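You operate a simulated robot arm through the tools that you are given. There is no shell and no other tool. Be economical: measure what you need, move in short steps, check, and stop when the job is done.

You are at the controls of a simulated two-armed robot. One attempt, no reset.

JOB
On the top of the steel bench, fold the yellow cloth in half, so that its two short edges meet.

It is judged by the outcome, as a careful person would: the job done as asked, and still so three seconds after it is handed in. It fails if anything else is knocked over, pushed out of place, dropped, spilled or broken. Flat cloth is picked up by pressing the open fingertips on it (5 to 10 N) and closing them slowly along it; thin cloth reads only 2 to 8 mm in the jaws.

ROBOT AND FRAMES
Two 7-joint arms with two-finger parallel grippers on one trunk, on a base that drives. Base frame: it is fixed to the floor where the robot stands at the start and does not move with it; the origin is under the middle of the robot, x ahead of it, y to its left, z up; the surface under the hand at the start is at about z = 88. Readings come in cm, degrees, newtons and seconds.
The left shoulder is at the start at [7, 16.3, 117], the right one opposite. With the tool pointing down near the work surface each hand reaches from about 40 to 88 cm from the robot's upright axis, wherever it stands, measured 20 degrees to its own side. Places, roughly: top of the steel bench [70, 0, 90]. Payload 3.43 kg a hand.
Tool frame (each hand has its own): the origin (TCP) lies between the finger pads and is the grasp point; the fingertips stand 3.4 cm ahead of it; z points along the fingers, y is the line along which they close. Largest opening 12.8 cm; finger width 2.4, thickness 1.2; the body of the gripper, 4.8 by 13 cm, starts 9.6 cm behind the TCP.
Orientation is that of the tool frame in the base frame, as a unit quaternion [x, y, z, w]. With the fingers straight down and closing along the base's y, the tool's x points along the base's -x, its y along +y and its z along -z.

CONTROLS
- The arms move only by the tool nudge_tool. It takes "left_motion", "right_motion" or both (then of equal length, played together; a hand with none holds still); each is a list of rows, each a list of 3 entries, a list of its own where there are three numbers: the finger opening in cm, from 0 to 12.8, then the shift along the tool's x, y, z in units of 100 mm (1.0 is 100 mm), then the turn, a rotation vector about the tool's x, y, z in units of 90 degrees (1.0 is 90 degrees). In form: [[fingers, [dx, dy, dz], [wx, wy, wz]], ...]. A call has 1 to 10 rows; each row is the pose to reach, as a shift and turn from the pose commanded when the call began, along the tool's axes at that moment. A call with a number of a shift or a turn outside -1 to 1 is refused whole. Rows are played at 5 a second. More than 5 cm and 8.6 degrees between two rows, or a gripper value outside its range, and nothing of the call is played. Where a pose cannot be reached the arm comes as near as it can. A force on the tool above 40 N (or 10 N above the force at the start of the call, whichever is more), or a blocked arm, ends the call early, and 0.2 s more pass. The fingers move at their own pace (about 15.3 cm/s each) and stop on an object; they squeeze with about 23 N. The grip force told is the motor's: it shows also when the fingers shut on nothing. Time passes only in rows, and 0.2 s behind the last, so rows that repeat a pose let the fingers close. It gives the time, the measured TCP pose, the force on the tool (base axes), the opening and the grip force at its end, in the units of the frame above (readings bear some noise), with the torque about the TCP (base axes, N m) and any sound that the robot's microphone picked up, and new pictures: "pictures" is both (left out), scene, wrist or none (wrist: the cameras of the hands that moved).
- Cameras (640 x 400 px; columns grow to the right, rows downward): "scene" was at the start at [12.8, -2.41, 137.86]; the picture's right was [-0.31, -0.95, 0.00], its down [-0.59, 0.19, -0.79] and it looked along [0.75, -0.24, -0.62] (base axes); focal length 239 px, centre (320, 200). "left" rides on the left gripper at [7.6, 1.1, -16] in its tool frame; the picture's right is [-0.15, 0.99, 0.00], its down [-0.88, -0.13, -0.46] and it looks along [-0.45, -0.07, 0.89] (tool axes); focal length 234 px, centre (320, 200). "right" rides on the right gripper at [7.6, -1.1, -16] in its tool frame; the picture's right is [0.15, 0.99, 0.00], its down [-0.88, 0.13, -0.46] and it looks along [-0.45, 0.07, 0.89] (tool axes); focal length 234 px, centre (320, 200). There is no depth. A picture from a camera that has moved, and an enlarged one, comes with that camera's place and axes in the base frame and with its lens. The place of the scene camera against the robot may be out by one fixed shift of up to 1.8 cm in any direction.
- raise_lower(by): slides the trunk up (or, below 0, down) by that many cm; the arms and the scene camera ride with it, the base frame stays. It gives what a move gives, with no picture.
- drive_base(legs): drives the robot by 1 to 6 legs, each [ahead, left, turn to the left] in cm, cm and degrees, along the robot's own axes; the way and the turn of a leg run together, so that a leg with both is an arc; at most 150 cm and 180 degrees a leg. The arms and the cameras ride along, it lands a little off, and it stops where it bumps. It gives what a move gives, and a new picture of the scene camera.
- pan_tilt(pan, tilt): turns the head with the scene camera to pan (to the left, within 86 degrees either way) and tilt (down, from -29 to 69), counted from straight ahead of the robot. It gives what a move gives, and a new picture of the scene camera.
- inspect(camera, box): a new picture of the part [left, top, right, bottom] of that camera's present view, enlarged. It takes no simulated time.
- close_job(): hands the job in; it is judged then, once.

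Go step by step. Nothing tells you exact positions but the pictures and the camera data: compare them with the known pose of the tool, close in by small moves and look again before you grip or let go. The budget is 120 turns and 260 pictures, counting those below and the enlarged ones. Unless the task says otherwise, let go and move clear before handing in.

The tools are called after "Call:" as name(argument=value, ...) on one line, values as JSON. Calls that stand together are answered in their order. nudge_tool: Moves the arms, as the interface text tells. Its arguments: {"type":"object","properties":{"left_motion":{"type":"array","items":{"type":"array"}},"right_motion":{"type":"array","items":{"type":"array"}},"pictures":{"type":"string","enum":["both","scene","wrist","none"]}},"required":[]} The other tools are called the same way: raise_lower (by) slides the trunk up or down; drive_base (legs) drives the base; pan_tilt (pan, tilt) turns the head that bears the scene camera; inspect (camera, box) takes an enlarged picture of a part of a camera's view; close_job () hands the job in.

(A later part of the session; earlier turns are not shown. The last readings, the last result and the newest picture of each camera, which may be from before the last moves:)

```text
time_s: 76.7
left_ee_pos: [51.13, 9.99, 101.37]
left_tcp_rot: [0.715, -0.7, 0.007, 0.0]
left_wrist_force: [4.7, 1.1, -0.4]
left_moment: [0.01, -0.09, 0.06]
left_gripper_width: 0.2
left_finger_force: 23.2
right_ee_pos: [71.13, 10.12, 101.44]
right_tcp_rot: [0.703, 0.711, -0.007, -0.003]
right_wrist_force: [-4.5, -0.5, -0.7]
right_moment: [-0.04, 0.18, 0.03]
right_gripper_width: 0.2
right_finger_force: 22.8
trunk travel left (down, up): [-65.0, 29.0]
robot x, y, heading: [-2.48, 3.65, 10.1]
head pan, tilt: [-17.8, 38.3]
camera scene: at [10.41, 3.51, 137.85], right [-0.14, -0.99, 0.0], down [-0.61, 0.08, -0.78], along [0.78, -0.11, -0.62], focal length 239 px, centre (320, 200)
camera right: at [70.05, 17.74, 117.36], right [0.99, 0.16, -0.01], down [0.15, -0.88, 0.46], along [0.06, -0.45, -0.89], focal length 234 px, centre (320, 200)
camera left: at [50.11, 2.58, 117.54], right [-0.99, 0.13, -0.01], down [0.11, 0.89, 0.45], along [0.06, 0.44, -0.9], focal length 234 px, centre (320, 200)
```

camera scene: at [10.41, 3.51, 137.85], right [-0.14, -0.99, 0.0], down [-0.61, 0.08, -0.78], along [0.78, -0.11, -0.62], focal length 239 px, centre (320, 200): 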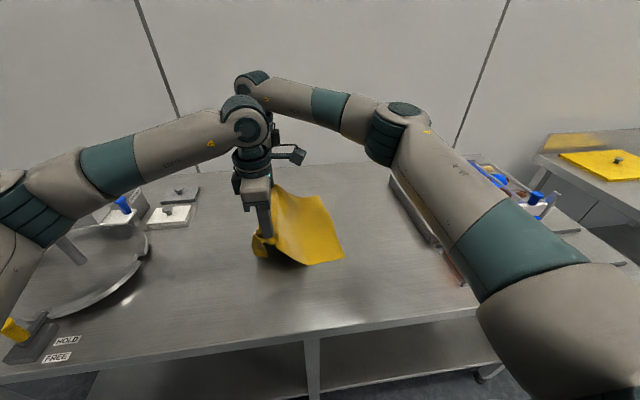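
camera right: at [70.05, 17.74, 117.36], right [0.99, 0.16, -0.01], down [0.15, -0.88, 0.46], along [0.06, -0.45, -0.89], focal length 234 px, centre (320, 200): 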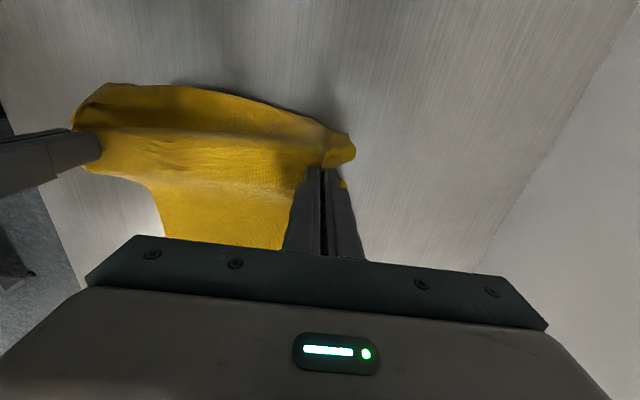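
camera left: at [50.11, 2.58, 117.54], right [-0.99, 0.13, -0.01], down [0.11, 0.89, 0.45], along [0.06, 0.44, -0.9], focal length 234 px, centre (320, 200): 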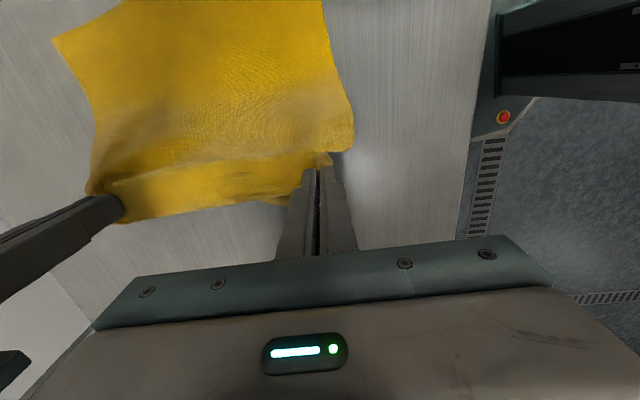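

Both hands hold with the flap hanging. The whole cloth has slid, so its right short edge is now at about y −7. I'll carry across at this height and measure again.

Call:
nudge_tool(left_motion=[[0, [0.1, 0, -0.02], [0, 0, 0]], [0, [0.2, 0, -0.04], [0, 0, 0]], [0, [0.3, 0, -0.06], [0, 0, 0]], [0, [0.4, 0, -0.08], [0, 0, 0]], [0, [0.5, 0, -0.1], [0, 0, 0]], [0, [0.6, 0, -0.1], [0, 0, 0]], [0, [0.7, 0, -0.1], [0, 0, 0]], [0, [0.8, 0, -0.1], [0, 0, 0]], [0, [0.9, 0, -0.1], [0, 0, 0]], [0, [1.0, 0, -0.1], [0, 0, 0]]], right_motion=[[0, [-0.1, -0.02, -0.02], [0, 0, 0]], [0, [-0.2, -0.03, -0.04], [0, 0, 0]], [0, [-0.3, -0.03, -0.06], [0, 0, 0]], [0, [-0.4, -0.03, -0.08], [0, 0, 0]], [0, [-0.5, -0.03, -0.1], [0, 0, 0]], [0, [-0.6, -0.03, -0.1], [0, 0, 0]], [0, [-0.7, -0.03, -0.1], [0, 0, 0]], [0, [-0.8, -0.03, -0.1], [0, 0, 0]], [0, [-0.9, -0.03, -0.1], [0, 0, 0]], [0, [-1.0, -0.03, -0.1], [0, 0, 0]]])

```text
time_s: 78.9
left_ee_pos: [51.26, -0.13, 102.47]
left_tcp_rot: [0.714, -0.7, 0.008, 0.0]
left_wrist_force: [2.3, 0.5, -0.3]
left_moment: [0.01, -0.03, 0.04]
left_gripper_width: 0.22
left_finger_force: 22.4
right_ee_pos: [70.85, -0.04, 102.39]
right_tcp_rot: [0.703, 0.711, -0.005, -0.003]
right_wrist_force: [-1.2, 0.3, 0.3]
right_moment: [-0.01, 0.05, 0.0]
right_gripper_width: 0.22
right_finger_force: 23.0
trunk travel left (down, up): [-65.0, 29.0]
robot x, y, heading: [-2.82, 3.87, 10.0]
head pan, tilt: [-17.8, 38.3]
camera scene: at [10.37, 3.33, 137.86], right [-0.14, -0.99, 0.0], down [-0.61, 0.08, -0.78], along [0.78, -0.11, -0.62], focal length 239 px, centre (320, 200)
camera right: at [69.75, 7.56, 118.29], right [0.99, 0.16, -0.01], down [0.15, -0.88, 0.46], along [0.06, -0.45, -0.89], focal length 234 px, centre (320, 200)
camera left: at [50.23, -7.6, 118.63], right [-0.99, 0.13, -0.01], down [0.11, 0.89, 0.45], along [0.07, 0.44, -0.89], focal length 234 px, centre (320, 200)
```

scene: 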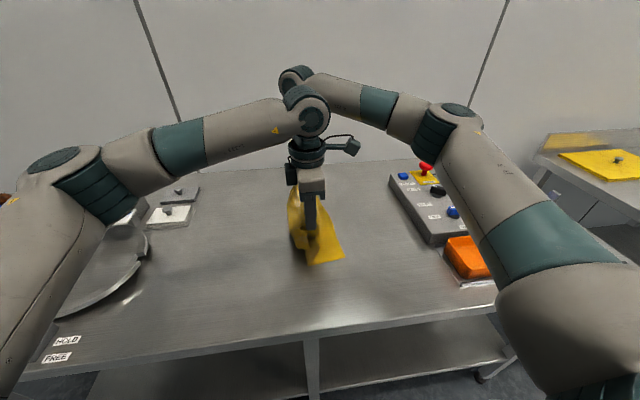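
right: 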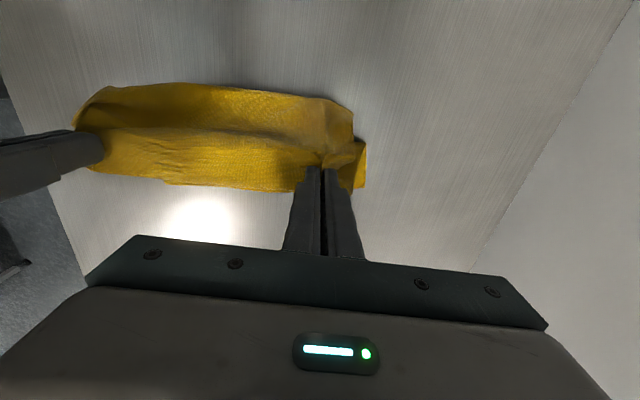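
left: 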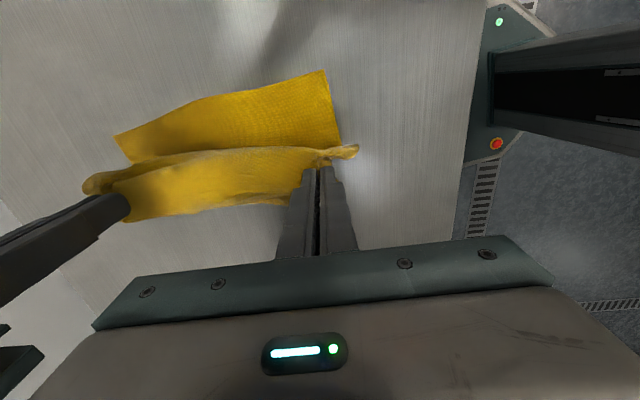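

Call:
inspect(camera="scene", box=[250, 150, 390, 290])

Call:
inspect(camera="right", box=[50, 60, 400, 260])

```text
2.86 times, centred on (320, 220) of scene
camera zoom: at [10.37, 3.33, 137.86], right [-0.14, -0.99, 0.0], down [-0.61, 0.08, -0.78], along [0.78, -0.11, -0.62], focal length 684 px, centre (320, 143)
```

zoom: 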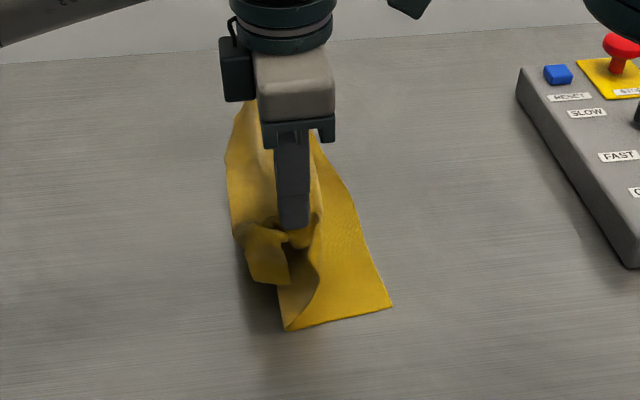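

```text
1.83 times, centred on (225, 160) of right
camera zoom: at [69.75, 7.56, 118.29], right [0.99, 0.16, -0.01], down [0.15, -0.88, 0.46], along [0.06, -0.45, -0.89], focal length 428 px, centre (494, 273)
```

zoom: 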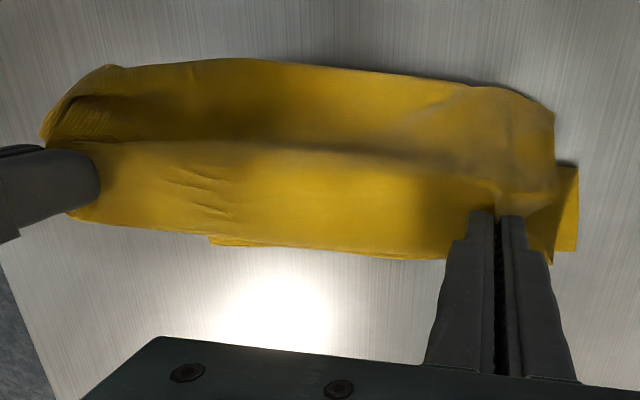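

A pinched edge always ends up curled. A better way is to lay it flat again, pinch at the middle line with fingers closing across it, and lift high. Both halves then hang with their short edges together, and I can lay the doubled cloth down. I'll go back to flat first.

Call:
drive_base(legs=[[1.8, 10, 0]])

Call:
nudge_tool(left_motion=[[0, [-0.12, 0, 0], [0, 0, 0]], [0, [-0.24, 0, 0], [0, 0, 0]], [0, [-0.36, 0, 0], [0, 0, 0]], [0, [-0.48, 0, 0], [0, 0, 0]], [0, [-0.6, 0, 0.0], [0, 0, 0]], [0, [-0.72, 0, 0.05], [0, 0, 0]], [0, [-0.84, 0, 0.1], [0, 0, 0]], [0, [-0.96, 0, 0.15], [0, 0, 0]], [0, [-1.0, 0, 0.2], [0, 0, 0]]], right_motion=[[0, [0.12, 0, 0], [0, 0, 0]], [0, [0.24, 0, 0], [0, 0, 0]], [0, [0.36, 0, 0], [0, 0, 0]], [0, [0.48, 0, 0], [0, 0, 0]], [0, [0.6, 0, 0.0], [0, 0, 0]], [0, [0.72, 0, 0.05], [0, 0, 0]], [0, [0.84, 0, 0.1], [0, 0, 0]], [0, [0.96, 0, 0.15], [0, 0, 0]], [0, [1.0, 0, 0.2], [0, 0, 0]]])

```text
time_s: 80.1
left_ee_pos: [51.52, 10.03, 102.48]
left_tcp_rot: [0.715, -0.699, 0.007, 0.002]
left_wrist_force: [1.4, 0.1, -1.1]
left_moment: [-0.01, -0.01, 0.04]
left_gripper_width: 0.22
left_finger_force: 23.1
right_ee_pos: [70.94, 10.12, 102.35]
right_tcp_rot: [0.703, 0.711, -0.006, -0.003]
right_wrist_force: [-1.7, 0.1, 0.8]
right_moment: [0.0, 0.01, -0.02]
right_gripper_width: 0.2
right_finger_force: 23.0
trunk travel left (down, up): [-65.0, 29.0]
robot x, y, heading: [-2.63, 13.64, 9.9]
head pan, tilt: [-17.8, 38.3]
camera scene: at [10.41, 13.54, 137.86], right [-0.14, -0.99, 0.0], down [-0.61, 0.08, -0.78], along [0.78, -0.11, -0.62], focal length 239 px, centre (320, 200)
```

scene: 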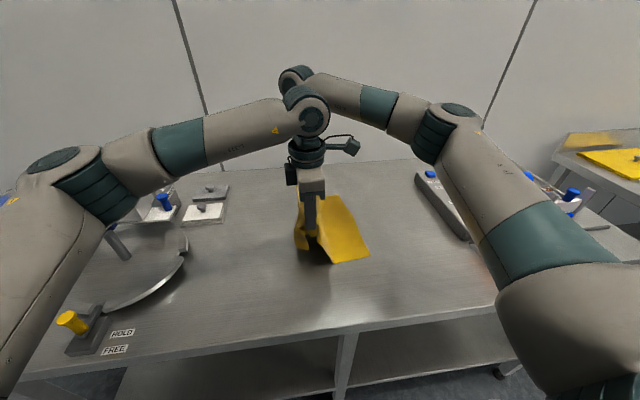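

```text
time_s: 82.1
left_ee_pos: [51.16, 20.04, 100.31]
left_tcp_rot: [0.715, -0.699, 0.007, 0.001]
left_wrist_force: [1.1, -0.5, -0.2]
left_moment: [0.02, -0.03, 0.01]
left_gripper_width: 0.19
left_finger_force: 23.2
right_ee_pos: [70.8, 20.07, 100.28]
right_tcp_rot: [0.703, 0.712, -0.007, -0.003]
right_wrist_force: [-0.7, -0.1, -0.5]
right_moment: [-0.01, 0.02, 0.03]
right_gripper_width: 0.22
right_finger_force: 23.2
trunk travel left (down, up): [-65.0, 29.0]
robot x, y, heading: [-2.61, 13.76, 10.1]
head pan, tilt: [-17.8, 38.3]
camera scene: at [10.43, 13.52, 137.86], right [-0.14, -0.99, 0.0], down [-0.61, 0.08, -0.78], along [0.78, -0.11, -0.62], focal length 239 px, centre (320, 200)
camera right: at [69.68, 27.71, 116.21], right [0.99, 0.16, -0.01], down [0.15, -0.88, 0.46], along [0.06, -0.45, -0.89], focal length 234 px, centre (320, 200)
camera left: at [50.09, 12.57, 116.51], right [-0.99, 0.13, -0.01], down [0.11, 0.89, 0.45], along [0.07, 0.44, -0.89], focal length 234 px, centre (320, 200)
```

scene: 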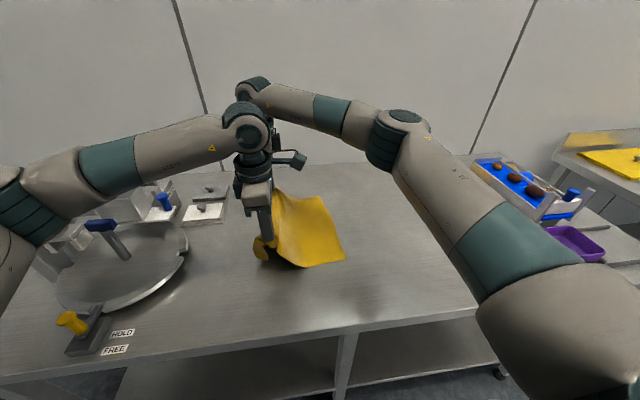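
right: 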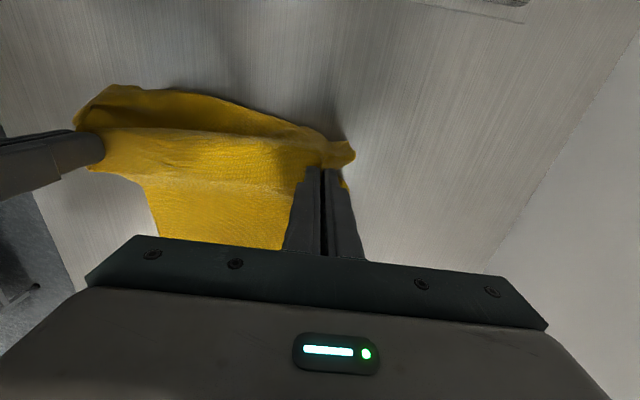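
left: 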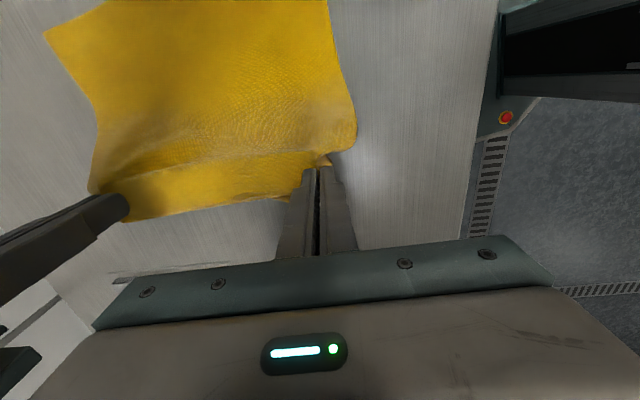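

The cloth slides along with the hands, so laying it flat needs a clean hang. I'll raise the trunk until it hangs free, move over to the right, then lay it down from the bottom edge.

Call:
raise_lower(by=22)

Call:
drive_base(legs=[[-2.2, -24, 0]])

```text
time_s: 84.4
left_ee_pos: [51.18, 20.04, 122.38]
left_tcp_rot: [0.715, -0.699, 0.008, 0.001]
left_wrist_force: [1.1, 0.1, 0.3]
left_moment: [0.01, -0.03, 0.04]
left_gripper_width: 0.22
left_finger_force: 22.8
right_ee_pos: [70.78, 20.03, 122.37]
right_tcp_rot: [0.703, 0.711, -0.007, -0.005]
right_wrist_force: [-1.2, 0.1, -0.3]
right_moment: [-0.01, 0.05, 0.01]
right_gripper_width: 0.22
right_finger_force: 23.3
trunk travel left (down, up): [-87.0, 7.0]
robot x, y, heading: [-2.91, 13.49, 10.1]
head pan, tilt: [-17.8, 38.3]
```

```text
time_s: 86.2
left_ee_pos: [53.15, -3.66, 122.4]
left_tcp_rot: [0.714, -0.7, 0.008, 0.002]
left_wrist_force: [2.3, 0.3, -0.3]
left_moment: [-0.05, 0.0, 0.0]
left_gripper_width: 0.18
left_finger_force: 23.4
right_ee_pos: [72.59, -3.54, 122.25]
right_tcp_rot: [0.704, 0.71, -0.006, -0.003]
right_wrist_force: [-2.2, -0.1, -0.7]
right_moment: [-0.04, 0.05, 0.05]
right_gripper_width: 0.19
right_finger_force: 23.3
trunk travel left (down, up): [-87.0, 7.0]
robot x, y, heading: [-0.84, -10.36, 9.8]
head pan, tilt: [-17.8, 38.3]
camera scene: at [12.35, -9.99, 159.86], right [-0.14, -0.99, 0.0], down [-0.61, 0.08, -0.79], along [0.78, -0.11, -0.62], focal length 239 px, centre (320, 200)
```

scene: 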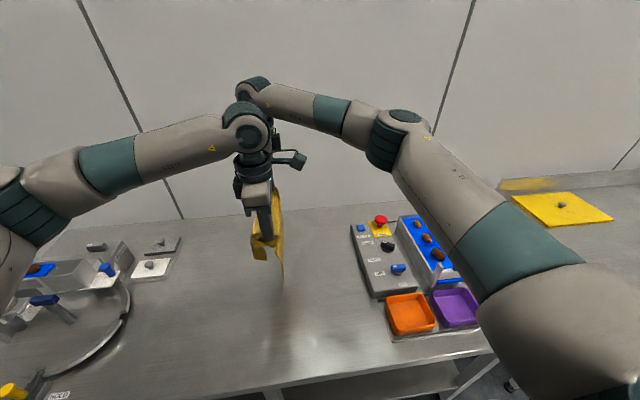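

Call:
inspect(camera="scene", box=[200, 150, 360, 310])

Call:
inspect(camera="right", box=[0, 0, 640, 400])

Call:
inspect(camera="left", box=[0, 0, 640, 400])

```text
2.50 times, centred on (280, 230) of scene
camera zoom: at [12.35, -9.99, 159.86], right [-0.14, -0.99, 0.0], down [-0.61, 0.08, -0.79], along [0.78, -0.11, -0.62], focal length 598 px, centre (420, 125)
```

zoom: 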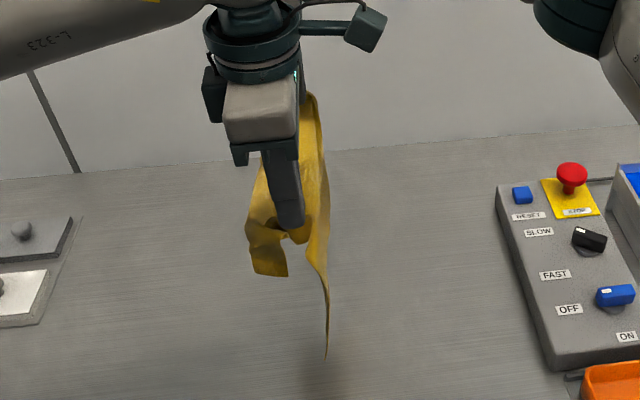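

```text
1.00 times, centred on (320, 200) of right (not enlarged: the box is as wide or as high as the picture)
camera zoom: at [71.6, 4.1, 138.24], right [0.99, 0.16, -0.01], down [0.15, -0.88, 0.46], along [0.06, -0.46, -0.89], focal length 234 px, centre (320, 200)
```

zoom: 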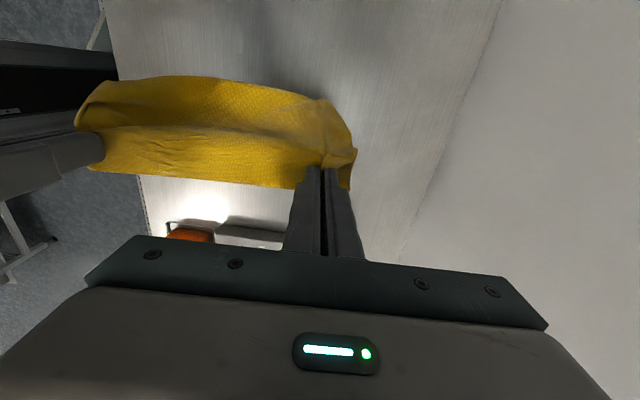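

```text
1.00 times, centred on (320, 200) of left (not enlarged: the box is as wide or as high as the picture)
camera zoom: at [52.02, -11.02, 138.53], right [-0.99, 0.13, -0.01], down [0.11, 0.89, 0.44], along [0.07, 0.44, -0.9], focal length 234 px, centre (320, 200)
```

zoom: 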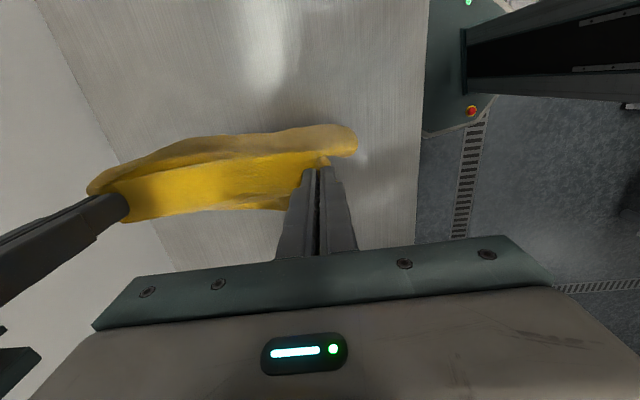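

The cloth hangs straight, with the main part about 25 cm long and the flap open. I'll shift 8 cm right, then lower until the bottom edge touches.

Call:
nudge_tool(left_motion=[[0, [0.1, 0, 0], [0, 0, 0]], [0, [0.2, 0, 0], [0, 0, 0]], [0, [0.3, 0, 0], [0, 0, 0]], [0, [0.4, 0, 0], [0, 0, 0]], [0, [0.5, 0, 0], [0, 0, 0]], [0, [0.6, 0, 0], [0, 0, 0]], [0, [0.7, 0, 0], [0, 0, 0]], [0, [0.8, 0, 0], [0, 0, 0]]], right_motion=[[0, [-0.1, 0, 0], [0, 0, 0]], [0, [-0.2, 0, 0], [0, 0, 0]], [0, [-0.3, 0, 0], [0, 0, 0]], [0, [-0.4, 0, 0], [0, 0, 0]], [0, [-0.5, 0, 0], [0, 0, 0]], [0, [-0.6, 0, 0], [0, 0, 0]], [0, [-0.7, 0, 0], [0, 0, 0]], [0, [-0.8, 0, 0], [0, 0, 0]]], pictures="none")

Call:
raise_lower(by=-5)

Call:
inspect(camera="scene", box=[220, 150, 420, 310])

```text
time_s: 88.0
left_ee_pos: [53.29, -11.95, 122.44]
left_tcp_rot: [0.714, -0.7, 0.007, 0.001]
left_wrist_force: [1.3, 0.6, 0.0]
left_moment: [0.01, -0.04, 0.04]
left_gripper_width: 0.21
left_finger_force: 23.3
right_ee_pos: [72.82, -11.88, 122.45]
right_tcp_rot: [0.703, 0.711, -0.006, -0.003]
right_wrist_force: [-0.7, -0.6, 0.6]
right_moment: [0.04, 0.03, 0.03]
right_gripper_width: 0.2
right_finger_force: 22.9
trunk travel left (down, up): [-87.0, 7.0]
robot x, y, heading: [-0.79, -10.28, 10.0]
head pan, tilt: [-17.8, 38.3]
```

```text
time_s: 88.9
left_ee_pos: [53.28, -11.85, 117.66]
left_tcp_rot: [0.715, -0.699, 0.007, 0.001]
left_wrist_force: [1.1, -1.0, -1.2]
left_moment: [0.02, -0.03, 0.04]
left_gripper_width: 0.2
left_finger_force: 22.7
right_ee_pos: [72.74, -11.7, 117.44]
right_tcp_rot: [0.704, 0.711, -0.006, -0.003]
right_wrist_force: [-1.9, -0.2, -0.2]
right_moment: [-0.03, 0.02, -0.02]
right_gripper_width: 0.19
right_finger_force: 22.8
trunk travel left (down, up): [-82.0, 12.0]
robot x, y, heading: [-1.03, -10.26, 9.8]
head pan, tilt: [-17.8, 38.3]
```

```text
2.50 times, centred on (320, 230) of scene
camera zoom: at [12.3, -10.22, 154.87], right [-0.14, -0.99, 0.0], down [-0.61, 0.08, -0.79], along [0.78, -0.11, -0.62], focal length 598 px, centre (320, 125)
```

zoom: 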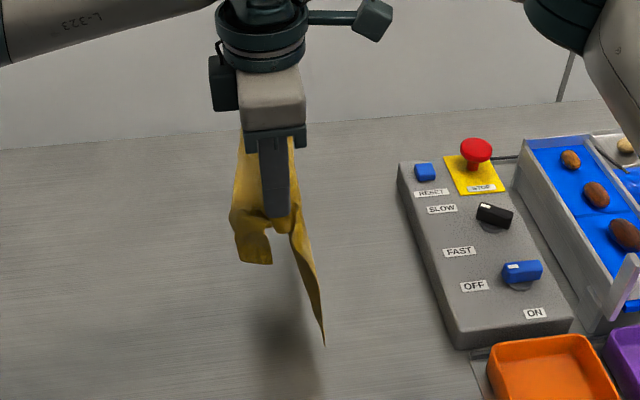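

Call:
raise_lower(by=-5)

Call:
nudge_tool(left_motion=[[0, [-0.1, 0, 0.0], [0, 0, 0]], [0, [-0.2, 0, 0.01], [0, 0, 0]], [0, [-0.3, 0, 0.02], [0, 0, 0]], [0, [-0.4, 0, 0.04], [0, 0, 0]], [0, [-0.5, 0, 0.06], [0, 0, 0]], [0, [-0.6, 0, 0.09], [0, 0, 0]], [0, [-0.7, 0, 0.12], [0, 0, 0]], [0, [-0.8, 0, 0.16], [0, 0, 0]], [0, [-0.9, 0, 0.2], [0, 0, 0]]], right_motion=[[0, [0.1, 0, 0.0], [0, 0, 0]], [0, [0.2, 0, 0.01], [0, 0, 0]], [0, [0.3, 0, 0.02], [0, 0, 0]], [0, [0.4, 0, 0.04], [0, 0, 0]], [0, [0.5, 0, 0.06], [0, 0, 0]], [0, [0.6, 0, 0.09], [0, 0, 0]], [0, [0.7, 0, 0.12], [0, 0, 0]], [0, [0.8, 0, 0.16], [0, 0, 0]], [0, [0.9, 0, 0.2], [0, 0, 0]]])

```text
time_s: 89.8
left_ee_pos: [53.25, -11.81, 112.44]
left_tcp_rot: [0.715, -0.699, 0.006, 0.001]
left_wrist_force: [1.7, 0.2, 0.0]
left_moment: [-0.01, -0.06, 0.02]
left_gripper_width: 0.2
left_finger_force: 22.9
right_ee_pos: [72.68, -11.79, 112.5]
right_tcp_rot: [0.703, 0.711, -0.005, -0.002]
right_wrist_force: [-0.6, 0.2, 0.3]
right_moment: [-0.02, 0.01, 0.01]
right_gripper_width: 0.21
right_finger_force: 22.7
trunk travel left (down, up): [-77.0, 17.0]
robot x, y, heading: [-0.78, -10.18, 10.0]
head pan, tilt: [-17.8, 38.3]
```

```text
time_s: 91.8
left_ee_pos: [53.18, -2.75, 110.45]
left_tcp_rot: [0.714, -0.7, 0.008, 0.001]
left_wrist_force: [1.3, 0.2, 0.9]
left_moment: [-0.02, -0.06, 0.01]
left_gripper_width: 0.19
left_finger_force: 22.8
right_ee_pos: [72.68, -2.7, 110.29]
right_tcp_rot: [0.703, 0.711, -0.007, -0.003]
right_wrist_force: [-0.9, 0.6, 0.0]
right_moment: [-0.02, 0.05, 0.01]
right_gripper_width: 0.23
right_finger_force: 22.8
trunk travel left (down, up): [-77.0, 17.0]
robot x, y, heading: [-0.75, -10.29, 10.0]
head pan, tilt: [-17.8, 38.3]
camera scene: at [12.37, -10.1, 149.86], right [-0.14, -0.99, 0.0], down [-0.61, 0.08, -0.79], along [0.78, -0.11, -0.62], focal length 239 px, centre (320, 200)
camera right: at [71.62, 4.92, 126.27], right [0.99, 0.16, -0.01], down [0.15, -0.88, 0.46], along [0.06, -0.45, -0.89], focal length 234 px, centre (320, 200)
camera left: at [52.02, -10.16, 126.58], right [-0.99, 0.13, -0.01], down [0.11, 0.89, 0.45], along [0.07, 0.44, -0.9], focal length 234 px, centre (320, 200)
```

scene: 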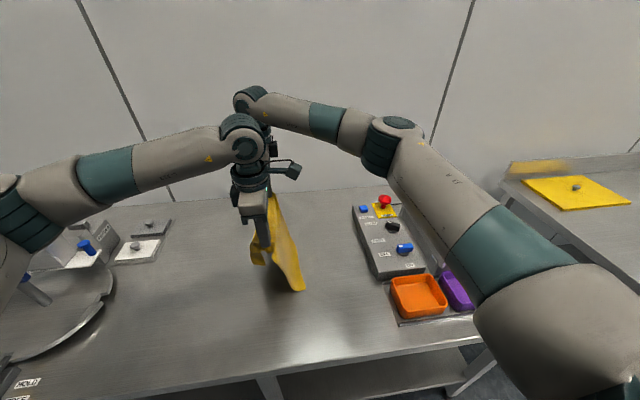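
right: 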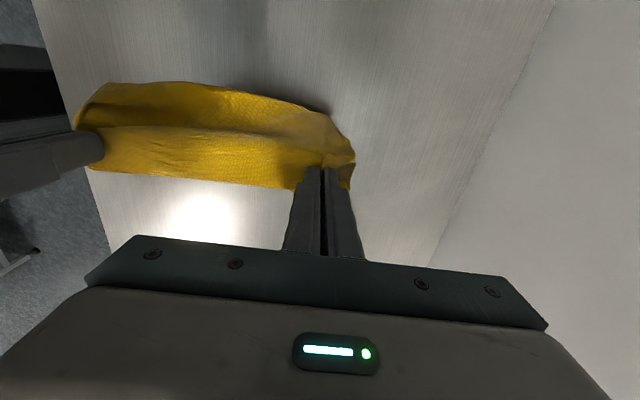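
left: 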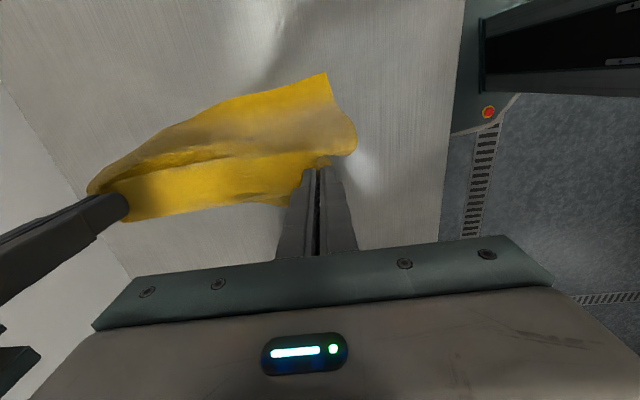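

Call:
nudge_tool(left_motion=[[0, [-0.1, 0, 0.05], [0, 0, 0]], [0, [-0.2, 0, 0.11], [0, 0, 0]], [0, [-0.3, 0, 0.17], [0, 0, 0]], [0, [-0.4, 0, 0.24], [0, 0, 0]], [0, [-0.5, 0, 0.31], [0, 0, 0]], [0, [-0.6, 0, 0.39], [0, 0, 0]], [0, [-0.7, 0, 0.47], [0, 0, 0]], [0, [-0.78, 0, 0.56], [0, 0, 0]], [0, [-0.86, 0, 0.65], [0, 0, 0]], [0, [-0.94, 0, 0.75], [0, 0, 0]]], right_motion=[[0, [0.1, 0, 0.05], [0, 0, 0]], [0, [0.2, 0, 0.11], [0, 0, 0]], [0, [0.3, 0, 0.17], [0, 0, 0]], [0, [0.4, 0, 0.24], [0, 0, 0]], [0, [0.5, 0, 0.31], [0, 0, 0]], [0, [0.6, 0, 0.39], [0, 0, 0]], [0, [0.7, 0, 0.47], [0, 0, 0]], [0, [0.78, 0, 0.56], [0, 0, 0]], [0, [0.86, 0, 0.65], [0, 0, 0]], [0, [0.94, 0, 0.75], [0, 0, 0]]])

```text
time_s: 94.0
left_ee_pos: [53.01, 6.5, 102.7]
left_tcp_rot: [0.715, -0.699, 0.008, 0.0]
left_wrist_force: [0.5, -0.8, -0.1]
left_moment: [-0.01, -0.01, 0.04]
left_gripper_width: 0.22
left_finger_force: 23.0
right_ee_pos: [72.37, 6.72, 102.93]
right_tcp_rot: [0.703, 0.711, -0.007, -0.003]
right_wrist_force: [-0.4, 0.2, 1.0]
right_moment: [-0.02, 0.02, 0.02]
right_gripper_width: 0.22
right_finger_force: 22.7
trunk travel left (down, up): [-77.0, 17.0]
robot x, y, heading: [-0.65, -10.1, 9.8]
head pan, tilt: [-17.8, 38.3]
camera scene: at [12.37, -10.09, 149.86], right [-0.14, -0.99, 0.0], down [-0.61, 0.08, -0.79], along [0.78, -0.11, -0.62], focal length 239 px, centre (320, 200)
camera right: at [71.37, 14.36, 118.74], right [0.99, 0.16, -0.01], down [0.15, -0.88, 0.46], along [0.06, -0.45, -0.89], focal length 234 px, centre (320, 200)
camera left: at [51.94, -0.85, 118.91], right [-0.99, 0.13, -0.01], down [0.11, 0.89, 0.45], along [0.07, 0.44, -0.9], focal length 234 px, centre (320, 200)
```

scene: 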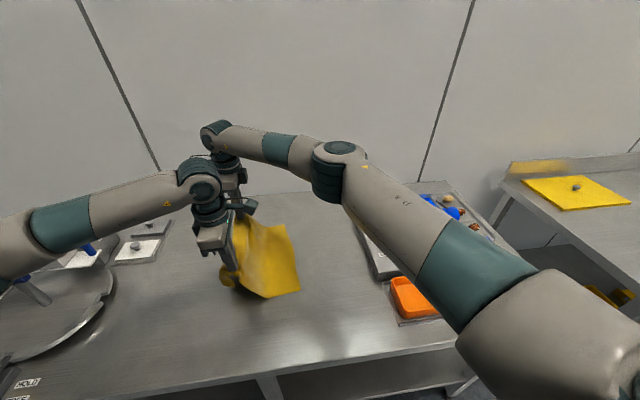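
right: 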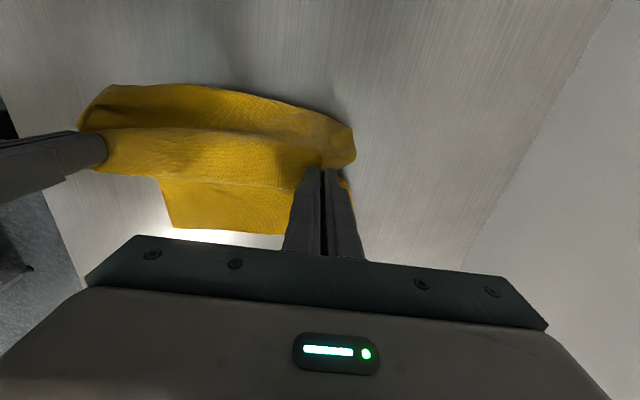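
left: 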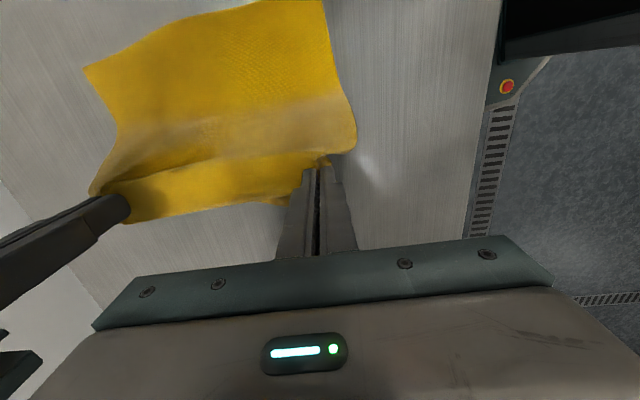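

Call:
nudge_tool(left_motion=[[0, [-0.15, 0, 0.0], [0, 0, 0]], [0, [-0.3, 0, 0.02], [0, 0, 0]], [0, [-0.45, 0, 0.05], [0, 0, 0]], [0, [-0.6, 0, 0.1], [0, 0, 0]], [0, [-0.75, 0, 0.15], [0, 0, 0]], [0, [-0.88, 0, 0.25], [0, 0, 0]], [0, [-0.85, 0, 0.45], [0, 0, 0]], [0, [-0.8, 0, 0.65], [0, 0, 0]], [0, [-0.7, 0, 0.85], [0, 0, 0]], [0, [-0.6, 0, 0.98], [0, 0, 0]]], right_motion=[[0, [0.15, 0, 0.0], [0, 0, 0]], [0, [0.3, 0, 0.02], [0, 0, 0]], [0, [0.45, 0, 0.05], [0, 0, 0]], [0, [0.6, 0, 0.1], [0, 0, 0]], [0, [0.75, 0, 0.15], [0, 0, 0]], [0, [0.88, 0, 0.25], [0, 0, 0]], [0, [0.85, 0, 0.45], [0, 0, 0]], [0, [0.8, 0, 0.65], [0, 0, 0]], [0, [0.7, 0, 0.85], [0, 0, 0]], [0, [0.6, 0, 0.98], [0, 0, 0]]])

```text
time_s: 96.2
left_ee_pos: [52.97, 12.25, 92.89]
left_tcp_rot: [0.714, -0.7, 0.007, 0.0]
left_wrist_force: [-0.7, 0.1, -0.5]
left_moment: [-0.01, 0.02, 0.0]
left_gripper_width: 0.19
left_finger_force: 22.5
right_ee_pos: [71.08, 12.79, 95.3]
right_tcp_rot: [0.703, 0.711, -0.005, -0.003]
right_wrist_force: [-0.1, 0.2, -0.2]
right_moment: [-0.01, -0.04, 0.03]
right_gripper_width: 0.2
right_finger_force: 22.8
right hand out of reach, approached as far as the arm can: row 4, 5, 6, 7, 8, 9, 10
trunk travel left (down, up): [-77.0, 17.0]
robot x, y, heading: [-0.99, -10.2, 10.0]
head pan, tilt: [-17.8, 38.3]
camera scene: at [12.35, -10.3, 149.87], right [-0.14, -0.99, 0.0], down [-0.61, 0.09, -0.79], along [0.78, -0.11, -0.62], focal length 239 px, centre (320, 200)
camera right: at [69.97, 20.28, 111.2], right [0.99, 0.16, -0.01], down [0.15, -0.88, 0.46], along [0.06, -0.45, -0.89], focal length 234 px, centre (320, 200)
camera left: at [51.91, 4.87, 109.09], right [-0.99, 0.13, -0.01], down [0.11, 0.89, 0.45], along [0.07, 0.44, -0.89], focal length 234 px, centre (320, 200)
```

scene: 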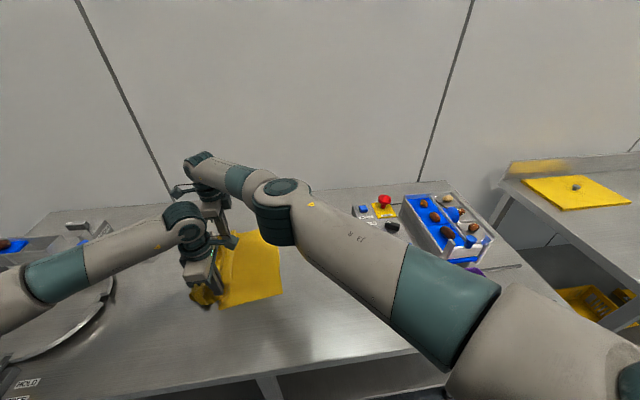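
right: 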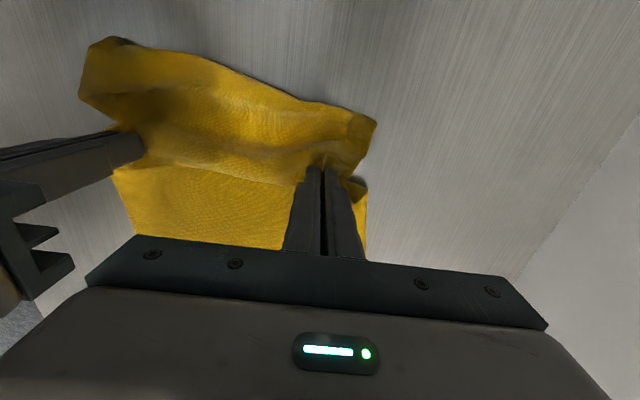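
left: 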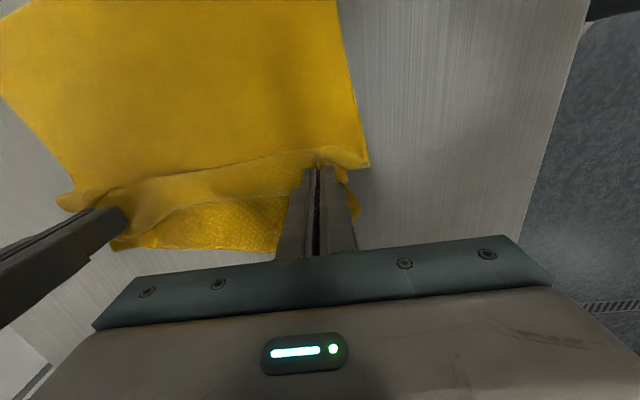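

The flap now lies outward but there is slack in front of the grips. I'll pull the hands in +y with the base to take it up.

Call:
drive_base(legs=[[1.2, 7, 0]])

Call:
inspect(camera="left", box=[0, 0, 640, 400])

Call:
inspect(camera="right", box=[0, 0, 640, 400])

```text
time_s: 97.2
left_ee_pos: [53.08, 19.17, 92.91]
left_tcp_rot: [0.713, -0.701, 0.007, 0.0]
left_wrist_force: [-0.1, 0.0, -0.6]
left_moment: [0.0, -0.01, -0.02]
left_gripper_width: 0.22
left_finger_force: 23.2
right_ee_pos: [71.03, 19.5, 95.32]
right_tcp_rot: [0.704, 0.71, -0.005, -0.003]
right_wrist_force: [-1.1, -0.6, 0.8]
right_moment: [-0.02, -0.02, 0.02]
right_gripper_width: 0.2
right_finger_force: 22.6
trunk travel left (down, up): [-77.0, 17.0]
robot x, y, heading: [-1.02, -3.1, 9.8]
head pan, tilt: [-17.8, 38.3]
camera scene: at [12.34, -3.37, 149.87], right [-0.14, -0.99, 0.0], down [-0.61, 0.09, -0.78], along [0.78, -0.11, -0.62], focal length 239 px, centre (320, 200)
```

scene: 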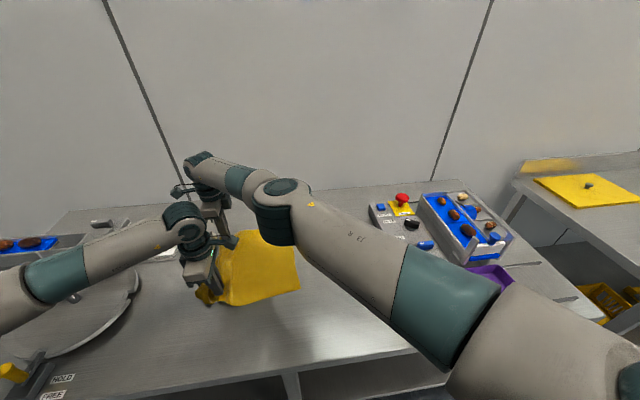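

```text
1.00 times, centred on (320, 200) of left (not enlarged: the box is as wide or as high as the picture)
camera zoom: at [51.9, 11.75, 109.12], right [-0.99, 0.13, -0.01], down [0.11, 0.89, 0.45], along [0.07, 0.44, -0.89], focal length 234 px, centre (320, 200)
```

zoom: 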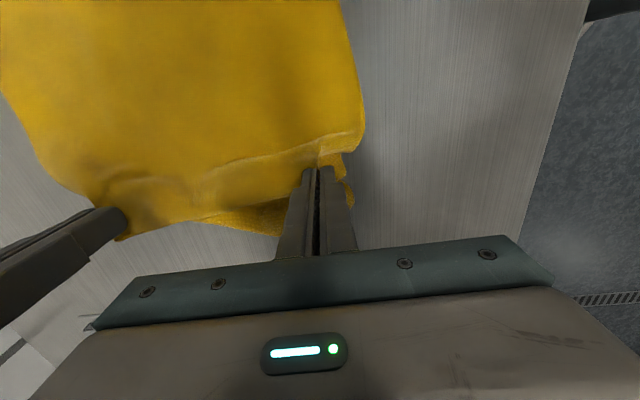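

```text
1.00 times, centred on (320, 200) of right (not enlarged: the box is as wide or as high as the picture)
camera zoom: at [70.02, 27.13, 111.23], right [0.99, 0.16, -0.01], down [0.14, -0.88, 0.46], along [0.06, -0.45, -0.89], focal length 234 px, centre (320, 200)
```

zoom: 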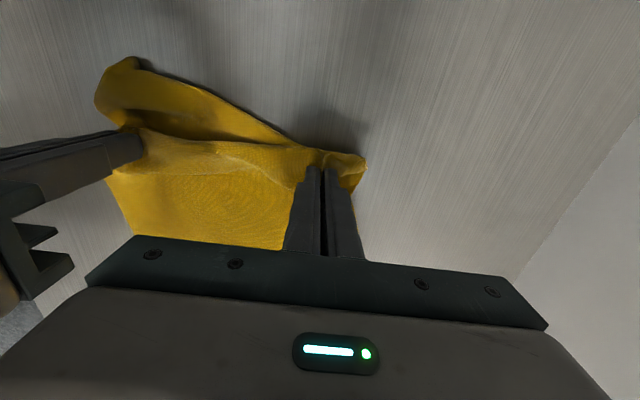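

The slack is mostly out. I'll release and lift, since hanging from the middle will straighten everything anyway.

Call:
nudge_tool(left_motion=[[0.6, [0, 0, 0.03], [0, 0, 0]], [1.5, [0, 0, 0.03], [0, 0, 0]], [3, [0, 0, 0.0], [0, 0, 0]], [3, [0, 0, -0.2], [0, 0, 0]], [3, [0, 0, -0.4], [0, 0, 0]], [3, [0, 0, -0.7], [0, 0, 0]], [3, [-0.3, 0, -0.9], [0, 0, 0]], [3, [-0.6, 0, -1.0], [0, 0, 0]], [3, [-0.9, 0, -1.0], [0, 0, 0]]], right_motion=[[0.6, [0, 0, 0.1], [0, 0, 0]], [1.5, [0, 0, 0.1], [0, 0, 0]], [3, [0, 0, 0.0], [0, 0, 0]], [3, [0, 0, -0.2], [0, 0, 0]], [3, [0, 0, -0.4], [0, 0, 0]], [3, [0, 0, -0.7], [0, 0, 0]], [3, [0, 0, -0.9], [0, 0, 0]], [3, [0, 0, -1.0], [0, 0, 0]], [3, [0, 0, -1.0], [0, 0, 0]]])

```text
time_s: 99.2
left_ee_pos: [52.69, 28.41, 102.86]
left_tcp_rot: [0.713, -0.701, 0.007, 0.001]
left_wrist_force: [-1.5, 0.0, 0.7]
left_moment: [0.02, -0.01, 0.01]
left_gripper_width: 3.03
left_finger_force: 0.1
right_ee_pos: [71.16, 19.63, 105.39]
right_tcp_rot: [0.704, 0.71, -0.007, -0.002]
right_wrist_force: [-0.7, -0.5, 0.4]
right_moment: [-0.02, -0.03, -0.04]
right_gripper_width: 2.99
right_finger_force: 0.1
trunk travel left (down, up): [-77.0, 17.0]
robot x, y, heading: [-1.18, -3.01, 9.7]
head pan, tilt: [-17.8, 38.3]
camera scene: at [12.28, -3.13, 149.87], right [-0.14, -0.99, 0.0], down [-0.61, 0.09, -0.79], along [0.78, -0.11, -0.62], focal length 239 px, centre (320, 200)
camera right: at [70.03, 27.36, 121.25], right [0.99, 0.15, -0.01], down [0.14, -0.88, 0.46], along [0.06, -0.45, -0.89], focal length 234 px, centre (320, 200)
camera left: at [51.58, 21.04, 119.06], right [-0.99, 0.13, -0.01], down [0.11, 0.89, 0.45], along [0.07, 0.44, -0.9], focal length 234 px, centre (320, 200)
```

scene: 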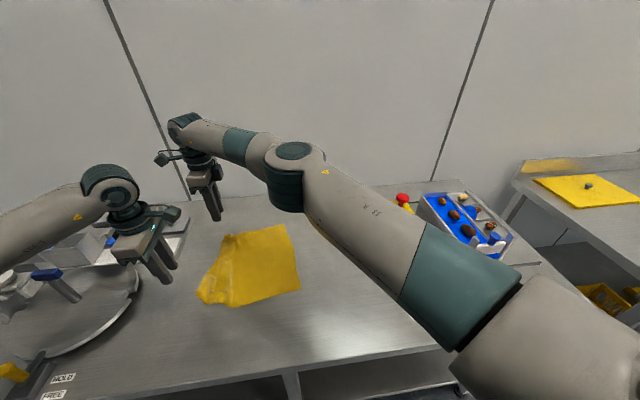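
right: 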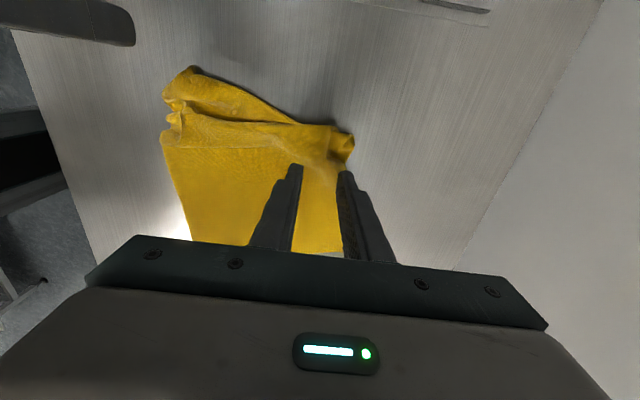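
left: 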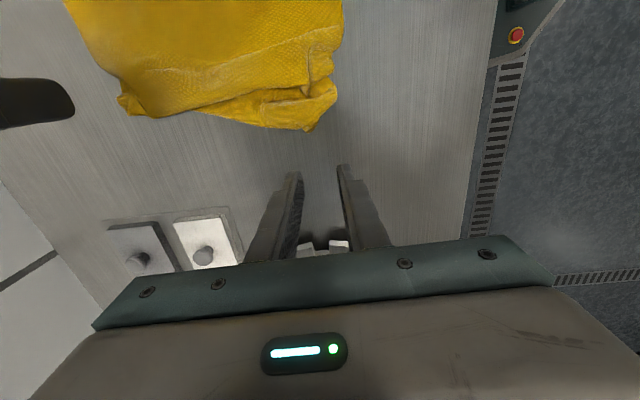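

The left part of the cloth is rumpled but the right short edge is clean. I'll grip that clean edge instead, hang the whole cloth to straighten it, and lay it flat toward −y.

Call:
drive_base(legs=[[-1, -8, 0]])

Call:
nudge_tool(left_motion=[[4, [0.15, 0, 0], [0, 0, 0]], [4, [0.3, 0, 0], [0, 0, 0]], [4, [0.45, 0, 0], [0, 0, 0]], [4, [0.6, 0, 0], [0, 0, 0]], [4, [0.75, 0, 0], [0, 0, 0]], [4, [0.9, 0, 0], [0, 0, 0]], [4, [1.0, 0, 0], [0, 0, 0]]], right_motion=[[4, [-0.15, 0, 0], [0, 0, 0]], [4, [-0.3, 0, 0], [0, 0, 0]], [4, [-0.45, 0, 0], [0, 0, 0]], [4, [-0.6, 0, 0], [0, 0, 0]], [4, [-0.75, 0, 0], [0, 0, 0]], [4, [-0.9, 0, 0], [0, 0, 0]], [4, [-1.0, 0, 0], [0, 0, 0]]], pictures="none")

Call:
nudge_tool(left_motion=[[4, [0.15, -0.03, 0], [0, 0, 0]], [4, [0.3, -0.06, 0], [0, 0, 0]], [4, [0.45, -0.09, 0], [0, 0, 0]], [4, [0.6, -0.12, 0], [0, 0, 0]], [4, [0.75, -0.14, 0], [0, 0, 0]], [4, [0.9, -0.14, 0], [0, 0, 0]], [4, [1.0, -0.14, 0], [0, 0, 0]]], right_motion=[[4, [-0.02, 0, 0], [0, 0, 0]], [4, [-0.04, 0, 0.05], [0, 0, 0]], [4, [-0.06, 0, 0.1], [0, 0, 0]], [4, [-0.08, 0, 0.15], [0, 0, 0]], [4, [-0.1, 0, 0.2], [0, 0, 0]], [4, [-0.1, 0, 0.25], [0, 0, 0]], [4, [-0.1, 0, 0.25], [0, 0, 0]]])

```text
time_s: 100.3
left_ee_pos: [53.11, 20.57, 102.86]
left_tcp_rot: [0.714, -0.7, 0.008, 0.002]
left_wrist_force: [-0.1, 0.2, 0.0]
left_moment: [-0.02, 0.04, 0.01]
left_gripper_width: 3.01
left_finger_force: 0.0
right_ee_pos: [71.44, 11.79, 105.32]
right_tcp_rot: [0.703, 0.711, -0.006, -0.003]
right_wrist_force: [-0.1, 0.0, 0.1]
right_moment: [0.0, 0.0, 0.01]
right_gripper_width: 3.0
right_finger_force: 0.1
trunk travel left (down, up): [-77.0, 17.0]
robot x, y, heading: [-0.5, -11.2, 9.6]
head pan, tilt: [-17.8, 38.3]
camera scene: at [12.72, -11.0, 149.86], right [-0.14, -0.99, 0.0], down [-0.61, 0.08, -0.79], along [0.78, -0.11, -0.62], focal length 239 px, centre (320, 200)
```

scene: 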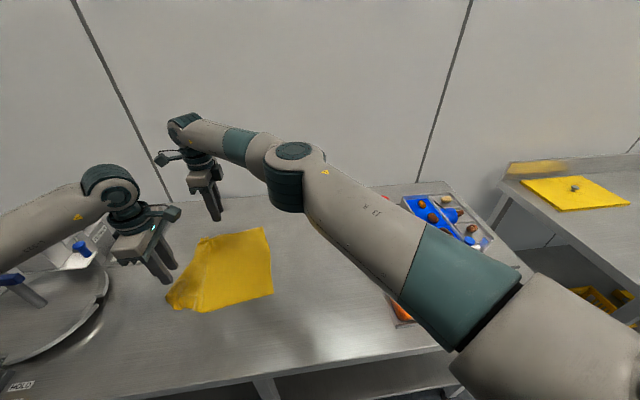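

```text
time_s: 101.9
left_ee_pos: [53.24, 10.4, 103.05]
left_tcp_rot: [0.715, -0.699, 0.008, 0.001]
left_wrist_force: [0.2, -0.7, 0.7]
left_moment: [0.0, 0.02, -0.01]
left_gripper_width: 3.98
left_finger_force: 0.1
right_ee_pos: [71.55, 1.69, 105.36]
right_tcp_rot: [0.704, 0.711, -0.005, -0.002]
right_wrist_force: [0.4, -0.4, 0.3]
right_moment: [0.05, 0.0, 0.0]
right_gripper_width: 4.0
right_finger_force: 0.0
trunk travel left (down, up): [-77.0, 17.0]
robot x, y, heading: [-0.15, -11.0, 9.9]
head pan, tilt: [-17.8, 38.3]
```

```text
time_s: 103.5
left_ee_pos: [54.85, 0.58, 103.18]
left_tcp_rot: [0.714, -0.7, 0.007, 0.002]
left_wrist_force: [-0.1, -0.8, -1.2]
left_moment: [0.01, 0.0, 0.02]
left_gripper_width: 3.96
left_finger_force: 0.2
right_ee_pos: [71.51, 0.83, 102.82]
right_tcp_rot: [0.704, 0.711, -0.006, -0.003]
right_wrist_force: [0.3, -0.1, 0.7]
right_moment: [0.01, 0.02, 0.0]
right_gripper_width: 3.99
right_finger_force: 0.0
trunk travel left (down, up): [-77.0, 17.0]
robot x, y, heading: [0.13, -11.07, 10.0]
head pan, tilt: [-17.8, 38.3]
camera scene: at [12.73, -11.24, 149.86], right [-0.14, -0.99, 0.0], down [-0.61, 0.09, -0.78], along [0.78, -0.11, -0.62], focal length 239 px, centre (320, 200)
camera right: at [70.5, 8.35, 118.75], right [0.99, 0.16, -0.01], down [0.15, -0.88, 0.46], along [0.06, -0.45, -0.89], focal length 234 px, centre (320, 200)
camera left: at [53.8, -6.92, 119.28], right [-0.99, 0.13, -0.01], down [0.11, 0.89, 0.45], along [0.07, 0.44, -0.89], focal length 234 px, centre (320, 200)
```

scene: 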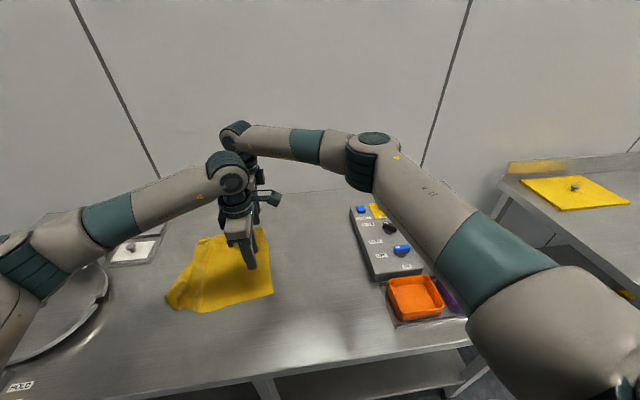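
right: 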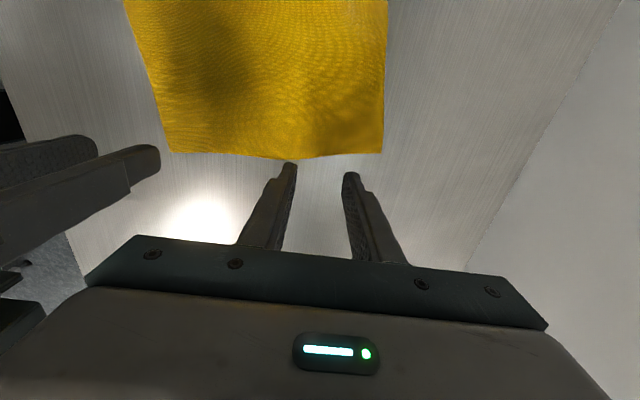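
left: 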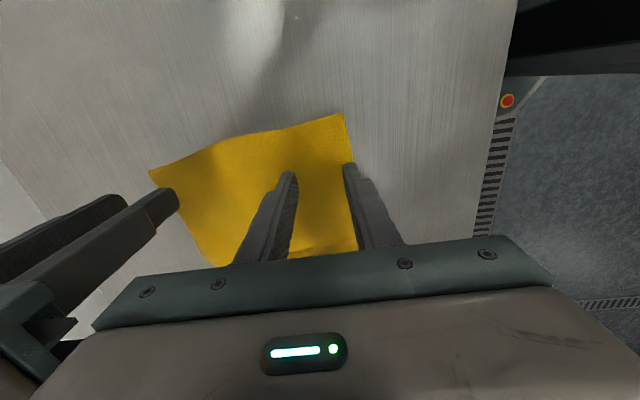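

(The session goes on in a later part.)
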